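You operate a simulated robot arm through the tools that you are given. There is no shell and no other tool. Be economical: measure what you need, move in short steps, check, and stop when the job is done.

You are at the controls of a simulated robot arm. One attempt, no reset.

Task
Take the 24 steel insert from the top of the crate table and leave it in the green tote.

It is judged by the outcome, as a careful person would: the job done as asked, and still so three seconds after it is handed in. It fails if anything else is knocked over, pushed out of place, dropped, spilled or broken.

Robot
A 7-joint arm with a two-finger parallel gripper, fixed in place. Base frame: the origin is at the foot of the arm, x ahead of it, y to its left, z up; the work surface is at about z = 0. Readings come in mm, degrees, newtons and seconds.
With the tool pointing down near the work surface it reaches from about 240 to 620 mm from the base axis. Its first joint turns from -66.0 to 66.0 degrees. Payload 2.6 kg.
The tool frame sits at the grasp point between the pads (the TCP): z along the fingers, y along the line on which they close. The tips reach 30 mm beyond it. The gripper opens to 94 mm. The fingers are 28 mm wide and 10 mm thick; the gripper's body (50 by 96 mm) begins 55 mm behind the TCP.
Orientation is that of the tool frame in the base frame, as a unit quaternion [w, x, y, z]. With the fingers straight down and closing along the base's y, the tool's x points along the base's -x, its y along +y and its z along -z.

Tools
- The arm moves only by the tool arm_command. Its argument "steps" is a list of rows, each a list of 7 numbers: the shift along the tool's x, y, z in m, then the turn, a rotation vector about the tool's x, y, z in degrees, then the gripper command, from -1 (shut) to 1 (fully open), values between in proportion. In form: [[x, y, z, ax, ay, az, grip], ...]. A call has 1 to 8 rows; each row shifts and turns the commanded pose from where the row before left it, along the tool's axes as they then stand. Each row takes 0.2 s and may step no farther than 50 mm and 8.6 degrees from the row before; otherwise, or with a gripper value out of range, the whole call is refused. Where a pose cannot be reached the arm comes as near as it can. A force on the tool above 40 N (or 10 N above the force at the start of the call, whichever is more), or a blocked arm, ends the call early, and 0.2 s more pass. Each finger travels about 72 mm/s and halts on what it meets, pressing with about 43 N; the grip force reading is that of the motor and also rises with nothing between the fingers. The clock runs only during rows and for 0.2 s after the last one: add rows that do not move to give the fingers time. The reply holds the time, the measured pose of the TCP, the force on the tool along the base axes, the opening and the grip force, in the units named above and with some noise.
- Cameras (640 x 400 px; columns grow to the right, rows downward): "scene" is fixed at [16.7, 420, 562]; the picture's right is [-0.88, -0.48, 0.00], its down [-0.30, 0.55, -0.77] and it looks along [0.37, -0.68, -0.63] (base axes); focal length 337 px, centre (320, 200). "wrist" rides on the gripper at [-37, 0, -58] in the tool frame; the picture's right is [0.00, -1.00, 0.00], its down [0.97, 0.00, -0.24] and it looks along [0.24, 0.00, 0.97] (tool axes); focal length 218 px, centre (320, 200).
- snapshot(camera): a new picture of that camera. It takes no simulated time.
- probe_pixels(camera, pixels): for up to 12 pixels [column, row] of the newest picture of that camera ("zoom" is the newest enlarged one), the place [x, y, z] in the base frame of the surface seen there, good to about 3 mm, but the place of the scene camera against the robot may be out by one fixed shift of up to 12 mm in any direction. It takes no simulated time.
- close_up(camera, box): a new picture of the part [left, top, right, bottom] of that camera's present view, enlarged. It takes no simulated time.
- hand_in(): hands the job in; it is judged then, once.

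Work in short steps. Measure before you move; look again where a grasp or a placing could have gone wrong, and mend it. You have 60 turns and 26 pictures in all, those below and enlarged ones among them. Open the gripper and draw the arm clear of the work before you hand the job in, unless the task says otherwise; then end with one line.

The tools are called after "Request:" as a command line: name --pt "numbers of a row" for each row, then --argument value for the rest, lists and objects as JSON in quotes. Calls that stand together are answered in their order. arm_command: Moves the arm, as the interface text tells. Its arguments: {"type":"object","properties":{"steps":{"type":"array"}},"required":["steps"]} The other tools are called the same way: snapshot (camera) takes a picture; probe_pixels (camera, pixels) gives the place of the surface under pixels of a picture; close_up (camera, box) takes an enlarged picture of a part of a camera's view; hand_in () hands the job in.

At the start:

```text
t: 0.0
ee_pos: [473.4, -107.7, 260.0]
tool_rot: [0.001, 0.0, 1.0, 0.0]
contact_force: [-0.4, 0.2, 0.4]
width: 94.0
grasp_force: 0.1
```

scene: 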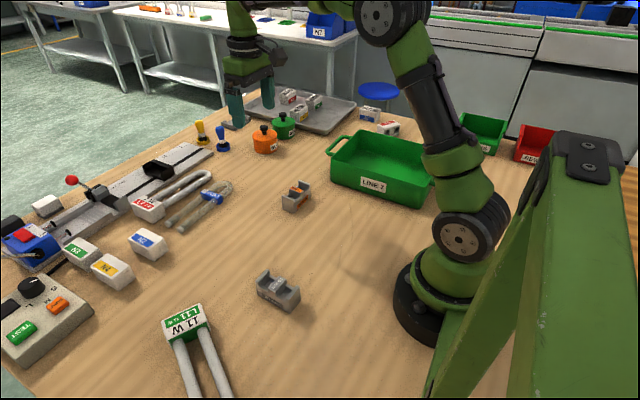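
wrist: 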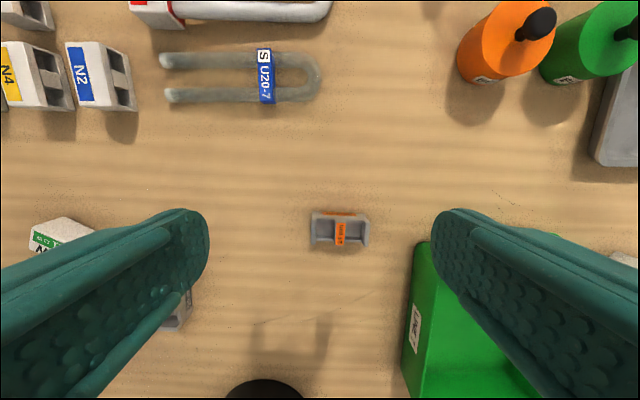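

The scene shows several inserts (N2, N4 near 145,240; others near 295,195, 278,290 and on the tray near 300,100). I need to read the labels, so I enlarge those areas.

Request:
close_up --camera "scene" --box '[220, 70, 440, 210]'

Request:
close_up --camera "scene" --box '[230, 170, 350, 320]'

Request:
close_up --camera "scene" --box '[0, 120, 240, 370]'

```text
2.86 times, centred on (330, 140) of scene
```

zoom: 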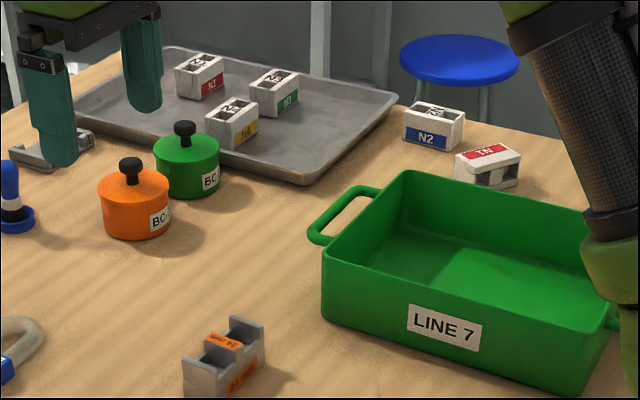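

```text
2.67 times, centred on (290, 245) of scene
```

zoom: 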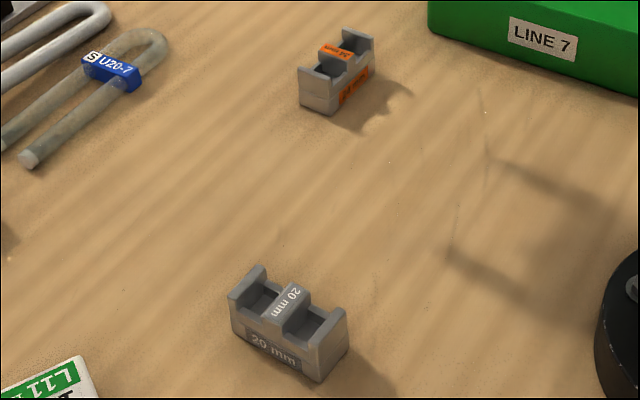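

```text
1.60 times, centred on (120, 245) of scene
```

zoom: 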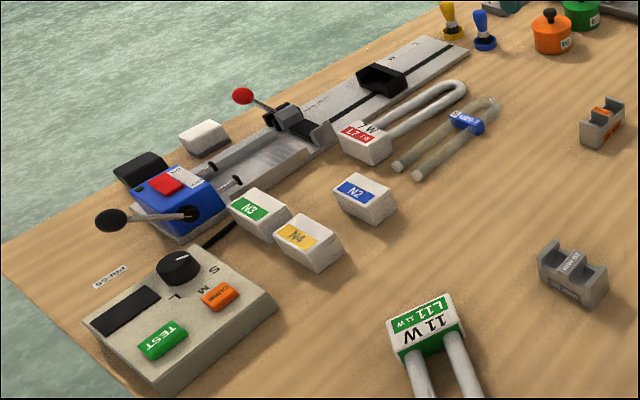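

The orange-marked insert at scene (297,196), wrist (340,230), reads "24 mm"; the grey one reads 20 mm. I check it in the wrist view and measure it together with the tote.

Request:
close_up --camera "wrist" --box '[290, 190, 390, 270]'

Request:
probe_pixels --camera "wrist" --pixels '[[312, 215], [368, 215], [340, 214], [340, 233], [340, 244], [312, 244], [368, 244], [340, 265], [424, 245], [408, 340], [440, 370], [470, 330]]'

Request:
probe_pixels --camera "scene" --pixels '[[334, 152], [364, 132], [333, 180], [428, 209], [431, 183], [380, 165], [400, 165], [365, 160], [297, 187], [292, 200], [327, 148], [350, 150]]'

```text
5.00 times, centred on (340, 230) of wrist
```

zoom: 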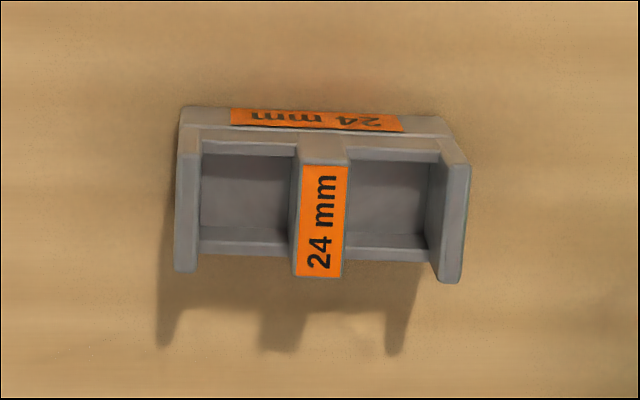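

```text
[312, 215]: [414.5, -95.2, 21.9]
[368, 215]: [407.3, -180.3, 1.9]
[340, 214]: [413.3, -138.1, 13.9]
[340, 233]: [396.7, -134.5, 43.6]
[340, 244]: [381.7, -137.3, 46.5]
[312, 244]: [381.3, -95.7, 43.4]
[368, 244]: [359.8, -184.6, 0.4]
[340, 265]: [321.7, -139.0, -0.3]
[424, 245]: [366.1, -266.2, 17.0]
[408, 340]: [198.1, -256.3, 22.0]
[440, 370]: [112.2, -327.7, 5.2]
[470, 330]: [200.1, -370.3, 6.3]
```

```text
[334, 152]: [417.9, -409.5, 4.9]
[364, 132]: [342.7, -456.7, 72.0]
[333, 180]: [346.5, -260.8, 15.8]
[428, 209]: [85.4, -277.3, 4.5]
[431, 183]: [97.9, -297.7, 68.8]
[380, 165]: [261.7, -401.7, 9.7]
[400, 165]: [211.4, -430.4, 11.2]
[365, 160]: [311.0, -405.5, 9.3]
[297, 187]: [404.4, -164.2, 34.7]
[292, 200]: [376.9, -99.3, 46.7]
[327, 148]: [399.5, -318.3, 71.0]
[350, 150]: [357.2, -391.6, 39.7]
```

The insert centre is about (397,-136), ~34 mm across x, ~80 mm along y, top z≈46, so I'll grip across x. I move above it and begin turning the tool +90° about its z.

Request:
arm_command --pt "0.038 -0.014 0 0 0 0 1" --pt "0.038 -0.014 0 0 0 0 1" --pt "0 0 0 0 0 8.5 1" --pt "0 0 0 0 0 8.5 1" --pt "0 0 0 0 0 8.5 1" --pt "0 0 0 0 0 8.5 1" --pt "0 0 0 0 0 8.5 1" --pt "0 0 0 0 0 8.5 1"

Request:
arm_command --pt "0 0 0 0 0 8 1" --pt "0 0 0 0 0 8 1" --pt "0 0 0 0 0 8 1" --pt "0 0 0 0 0 8 1" --pt "0 0 0 0 0 7 1" --pt "0 0 0.04 0 0 0 1" --pt "0 0 0.04 0 0 0 1" --pt "0 0 0 0 0 0 1"

Request:
snapshot --camera "wrist"

```text
t: 1.8
ee_pos: [397.0, -134.6, 260.2]
tool_rot: [0.0, 0.432, 0.902, -0.001]
contact_force: [-0.1, 0.9, 0.3]
width: 93.8
grasp_force: 0.0
```

```text
t: 3.6
ee_pos: [396.5, -135.4, 181.2]
tool_rot: [0.001, 0.707, 0.707, 0.001]
contact_force: [0.5, 0.7, -0.3]
width: 94.4
grasp_force: 0.0
```

```text
19 pictures are left
```

wrist: 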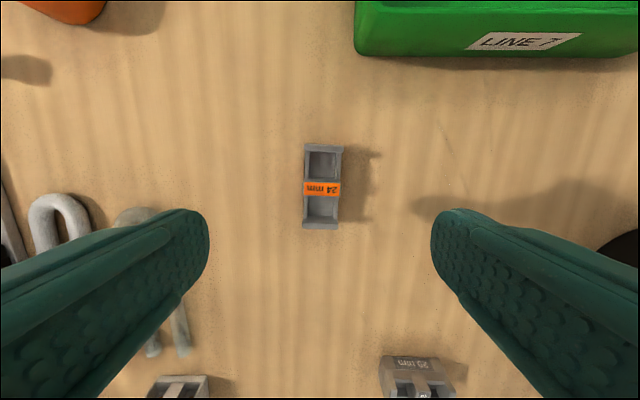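

The insert sits at columns 303–342, rows 145–229, nearly centred between the fingers. I enlarge and probe it for centre, yaw and height.

Request:
close_up --camera "wrist" --box '[240, 137, 400, 237]'

Request:
probe_pixels --camera "wrist" --pixels '[[322, 190], [307, 190], [338, 190], [308, 147], [340, 149], [305, 225], [335, 226], [360, 120], [322, 165], [322, 210]]'

```text
4.00 times, centred on (320, 187) of wrist
```

zoom: 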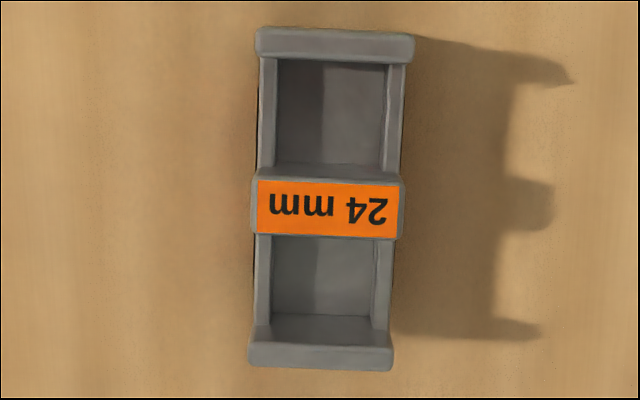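

```text
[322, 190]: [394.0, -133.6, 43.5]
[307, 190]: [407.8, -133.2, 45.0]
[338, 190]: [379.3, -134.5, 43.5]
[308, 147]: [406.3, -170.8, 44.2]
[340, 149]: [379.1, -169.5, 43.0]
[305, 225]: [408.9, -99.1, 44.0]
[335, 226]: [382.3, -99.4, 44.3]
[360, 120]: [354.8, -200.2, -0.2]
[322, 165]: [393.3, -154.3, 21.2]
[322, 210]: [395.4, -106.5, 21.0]
```

Centre (394,-135), top z≈44, yaw about 2.6° clockwise in the picture. I correct these and descend to TCP z≈35 (tips ~5 mm above the table).

Request:
arm_command --pt "0 -0.0025 0 0 0 2.6 1" --pt "0 0 0.045 0 0 0 1" --pt "0 0 0.045 0 0 0 1" --pt "0 0 0.035 0 0 0 1" --pt "0 0 0.021 0 0 0 1" --pt "0 0 0 0 0 0 1"

Request:
snapshot --camera "wrist"

```text
t: 5.0
ee_pos: [394.5, -136.9, 34.6]
tool_rot: [0.001, 0.723, 0.691, 0.0]
contact_force: [-0.4, 0.0, -0.7]
width: 93.8
grasp_force: 0.0
```

```text
17 pictures are left
```

wrist: 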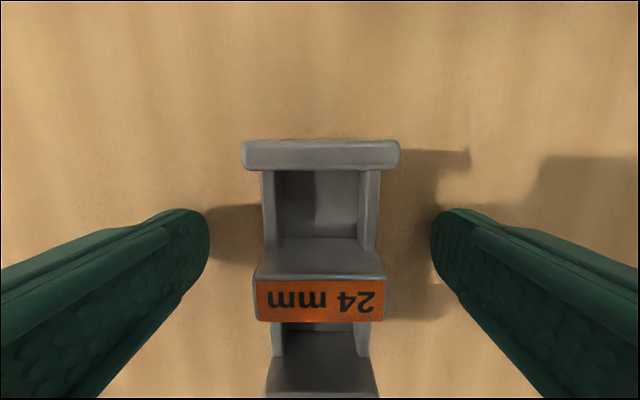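

The fingers straddle the insert (columns 255–385) with clearance on both sides. I close and give them time.

Request:
arm_command --pt "0 0 0 0 0 0 -1" --pt "0 0 0 0 0 0 -1" --pt "0 0 0 0 0 0 -1" --pt "0 0 0 0 0 0 -1" --pt "0 0 0 0 0 0 -1"

Request:
arm_command --pt "0 0 -0.02 0 0 0 -1" --pt "0 0 -0.03 0 0 0 -1" --pt "0 0 0 0 0 0 -1"

Request:
snapshot --camera "wrist"

```text
t: 6.2
ee_pos: [395.2, -136.5, 34.7]
tool_rot: [0.0, 0.723, 0.691, 0.001]
contact_force: [0.6, -0.2, 0.2]
width: 39.4
grasp_force: 42.9
```

```text
t: 7.0
ee_pos: [395.2, -135.2, 85.6]
tool_rot: [0.0, 0.723, 0.691, 0.0]
contact_force: [-0.1, 0.3, -3.8]
width: 35.9
grasp_force: 42.8
```

```text
16 pictures are left
```

wrist: 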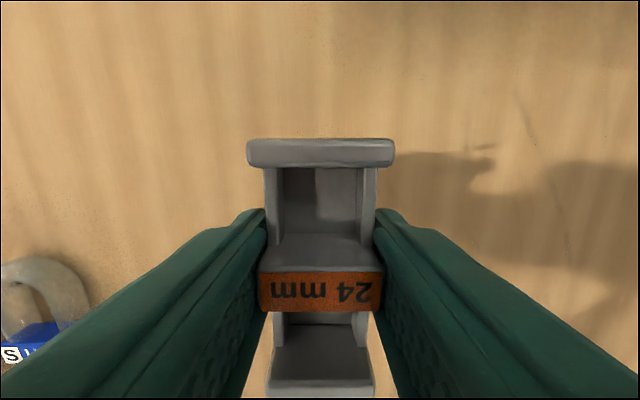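

The insert is held (rose with the gripper, 36 mm opening, 43 N). I lift further and move over the tote near (290,-350).

Request:
arm_command --pt "0 0 -0.045 0 0 0 -1" --pt "0 0 -0.045 0 0 0 -1" --pt "-0.044 -0.019 0 0 0 0 -1" --pt "-0.044 -0.019 0 0 0 0 -1" --pt "-0.044 -0.019 0 0 0 0 -1" --pt "-0.044 -0.019 0 0 0 0 -1" --pt "-0.044 -0.019 0 0 0 0 -1" --pt "0 0 0 0 0 0 -1"

Request:
snapshot --camera "wrist"

Request:
snapshot --camera "scene"

```text
t: 8.8
ee_pos: [291.8, -350.3, 171.8]
tool_rot: [0.0, 0.723, 0.691, 0.001]
contact_force: [0.3, -0.6, -4.1]
width: 35.9
grasp_force: 43.5
```

```text
15 pictures are left
```

wrist: 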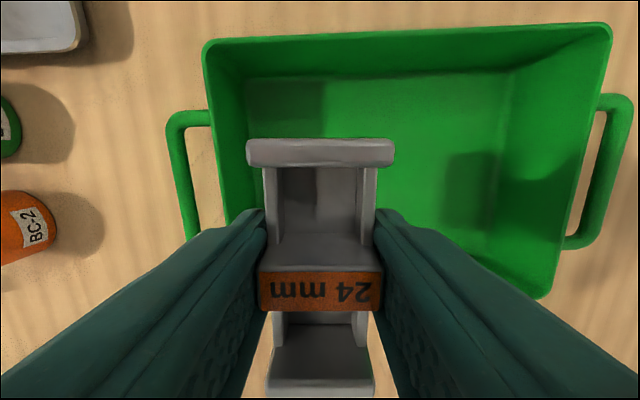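

```text
14 pictures are left
```

scene: 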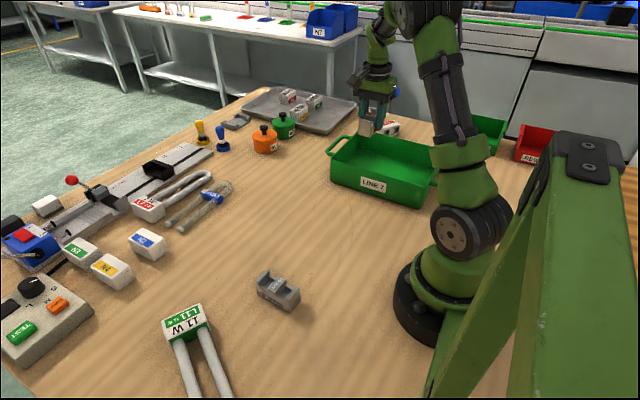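

Still held and over the tote. I probe the tote's rim and floor with the wrist camera to place the tool inside it.

Request:
probe_pixels --camera "wrist" --pixels '[[208, 45], [606, 30], [552, 285], [300, 105], [430, 130], [430, 200], [260, 85], [505, 75], [490, 230], [228, 200], [520, 258], [245, 140]]'

```text
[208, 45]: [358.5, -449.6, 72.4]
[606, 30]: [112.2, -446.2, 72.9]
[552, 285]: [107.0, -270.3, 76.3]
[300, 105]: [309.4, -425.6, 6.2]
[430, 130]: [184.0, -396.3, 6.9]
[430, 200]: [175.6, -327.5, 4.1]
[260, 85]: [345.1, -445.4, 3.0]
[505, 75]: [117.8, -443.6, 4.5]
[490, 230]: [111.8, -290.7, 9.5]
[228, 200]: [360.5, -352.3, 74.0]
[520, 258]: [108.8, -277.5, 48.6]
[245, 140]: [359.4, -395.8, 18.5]
```

Tote interior spans roughly x 115–350, y −443–−285, floor z≈5, rim 74. I shift to about (255,-360) and descend to TCP z≈43, which puts the insert's bottom just above the floor.

Request:
arm_command --pt "-0.0115 -0.0365 0 0 0 0 -1" --pt "0 0 0 0 0 0 -1" --pt "0 0 0.04 0 0 0 -1" --pt "0 0 0.04 0 0 0 -1" --pt "0 0 0.03 0 0 0 -1" --pt "0 0 0.012 0 0 0 -1" --pt "0 0 0.006 0 0 0 -1" --pt "0 0 0 0 0 0 -1"

Request:
snapshot --camera "wrist"

```text
t: 10.6
ee_pos: [254.8, -360.8, 46.9]
tool_rot: [0.0, 0.723, 0.691, 0.001]
contact_force: [0.2, 1.2, -3.7]
width: 36.0
grasp_force: 42.9
```

```text
13 pictures are left
```

wrist: 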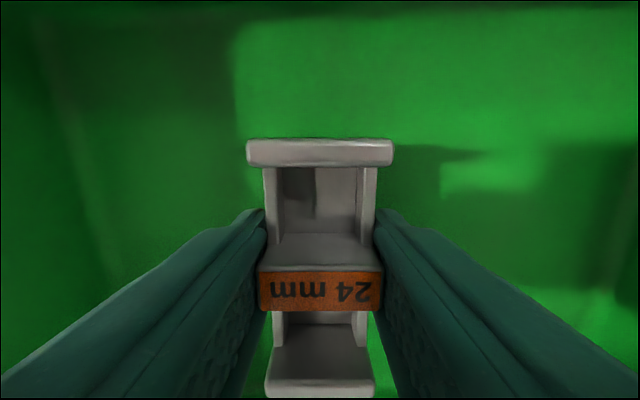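

The insert is inside the tote, TCP z 46.9, no contact yet. I lower in small steps towards the floor, watching the force.

Request:
arm_command --pt "0 0 0.002 0 0 0 -1" --pt "0 0 0.002 0 0 0 -1" --pt "0 0 0.0015 0 0 0 -1" --pt "0 0 0 0 0 0 -1"

```text
t: 11.6
ee_pos: [253.4, -361.6, 41.1]
tool_rot: [0.001, 0.724, 0.69, 0.001]
contact_force: [-3.9, 7.7, 21.4]
width: 36.1
grasp_force: 43.1
```

The upward force of 21 N shows the insert is on the tote floor. I raise 1 mm to relieve it, then open gently (partly).

Request:
arm_command --pt "0 0 -0.001 0 0 0 -1" --pt "0 0 0 0 0 0 0" --pt "0 0 0 0 0 0 0.5" --pt "0 0 0 0 0 0 0.5" --pt "0 0 0 0 0 0 0.5"

Request:
snapshot --camera "wrist"

```text
t: 12.8
ee_pos: [253.2, -361.2, 41.4]
tool_rot: [0.0, 0.723, 0.691, 0.001]
contact_force: [-0.7, -0.2, -1.1]
width: 70.6
grasp_force: 0.1
```

```text
12 pictures are left
```

wrist: 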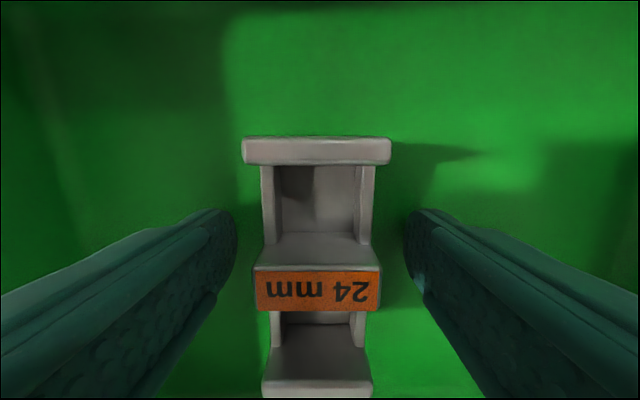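

The fingers are clear of the insert, which stands upright on the floor. I raise straight up and draw back toward the open area at height.

Request:
arm_command --pt "0 0 -0.03 0 0 0 0.5" --pt "0 0 -0.045 0 0 0 0.5" --pt "0 0 -0.045 0 0 0 0.5" --pt "0 0 -0.045 0 0 0 0.5" --pt "0.045 0.02 -0.02 0 0 0 0.5" --pt "0.045 0.02 0 0 0 0 0.5" --pt "0.045 0.02 0 0 0 0 0.5" --pt "0.045 0.02 0 0 0 0 1"

Request:
snapshot --camera "scene"

Request:
snapshot --camera "wrist"

```text
refused: row 5 steps farther than a row can; nothing moved
```

```text
11 pictures are left
```

scene: 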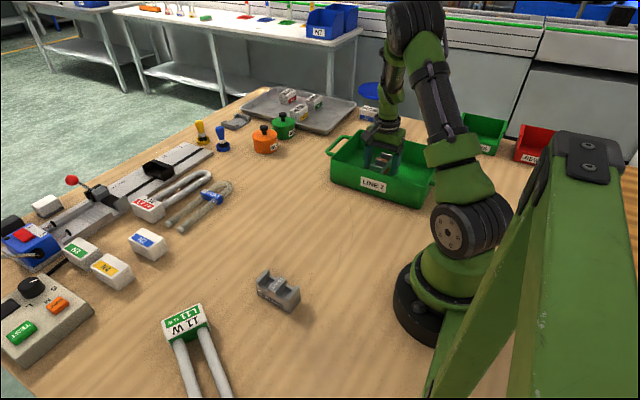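

```text
10 pictures are left
```

wrist: 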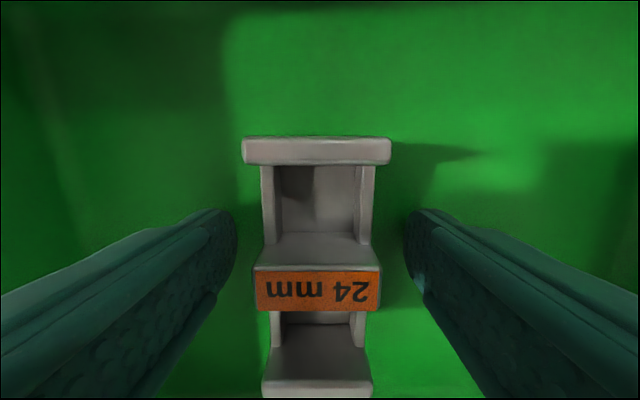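

One row was too long, so nothing moved. I repeat the retreat with shorter rows.

Request:
arm_command --pt "0 0 -0.03 0 0 0 0.5" --pt "0 0 -0.045 0 0 0 0.5" --pt "0 0 -0.045 0 0 0 0.5" --pt "0 0 -0.045 0 0 0 0.5" --pt "0.04 0.02 0 0 0 0 0.5" --pt "0.04 0.02 0 0 0 0 0.5" --pt "0.04 0.02 0 0 0 0 0.5" --pt "0.04 0.02 0 0 0 0 1"

Request:
snapshot --camera "scene"

Request:
snapshot --camera "wrist"

```text
t: 14.6
ee_pos: [341.2, -204.5, 206.6]
tool_rot: [0.001, 0.723, 0.691, 0.001]
contact_force: [0.2, 0.0, -0.1]
width: 93.9
grasp_force: 0.2
```

```text
9 pictures are left
```

scene: 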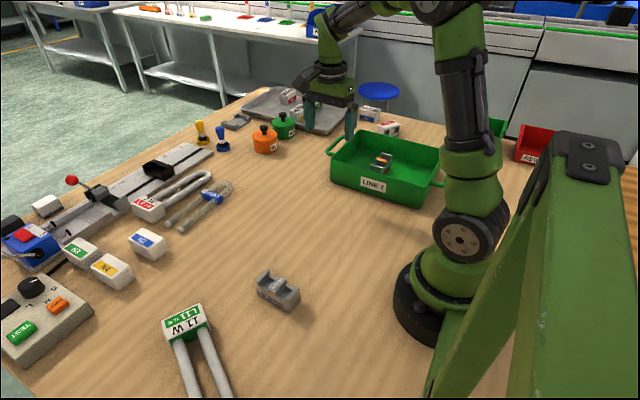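

```text
8 pictures are left
```

wrist: 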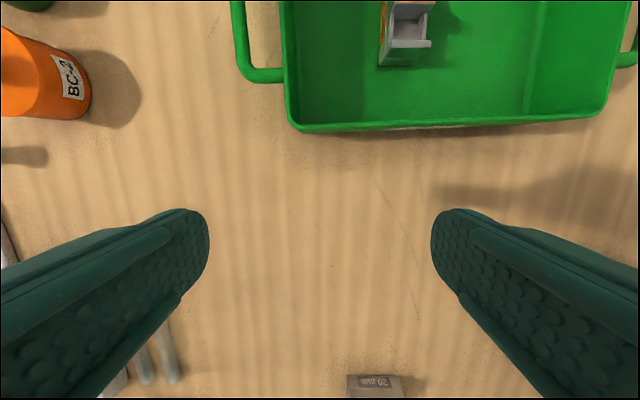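

The insert stands in the tote at scene (381,162), the arm is clear and nothing else has moved. I take one look at the grey part at (237,122) to rule out a second 24 insert.

Request:
close_up --camera "scene" --box '[205, 100, 269, 140]'

Request:
close_up --camera "scene" --box '[320, 110, 448, 210]'

```text
10.00 times, centred on (237, 120) of scene
```

zoom: 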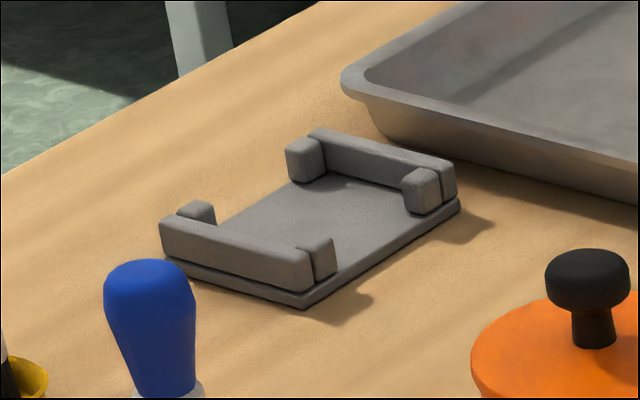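

```text
4.00 times, centred on (384, 160) of scene
```

zoom: 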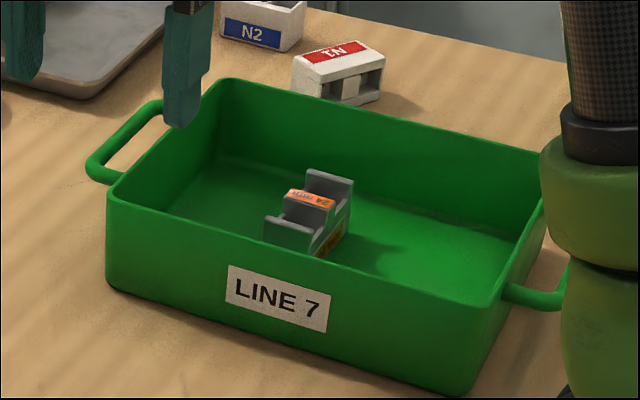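

The other grey part is an unlabelled fixture plate, and the 24 mm insert stands upright in the green tote. I hand the job in.

Request:
hand_in

```text
The job is handed in.
```

The 24 mm steel insert is standing upright in the green LINE 7 tote; the gripper is open, the arm is clear, and the last pictures show nothing else moved.
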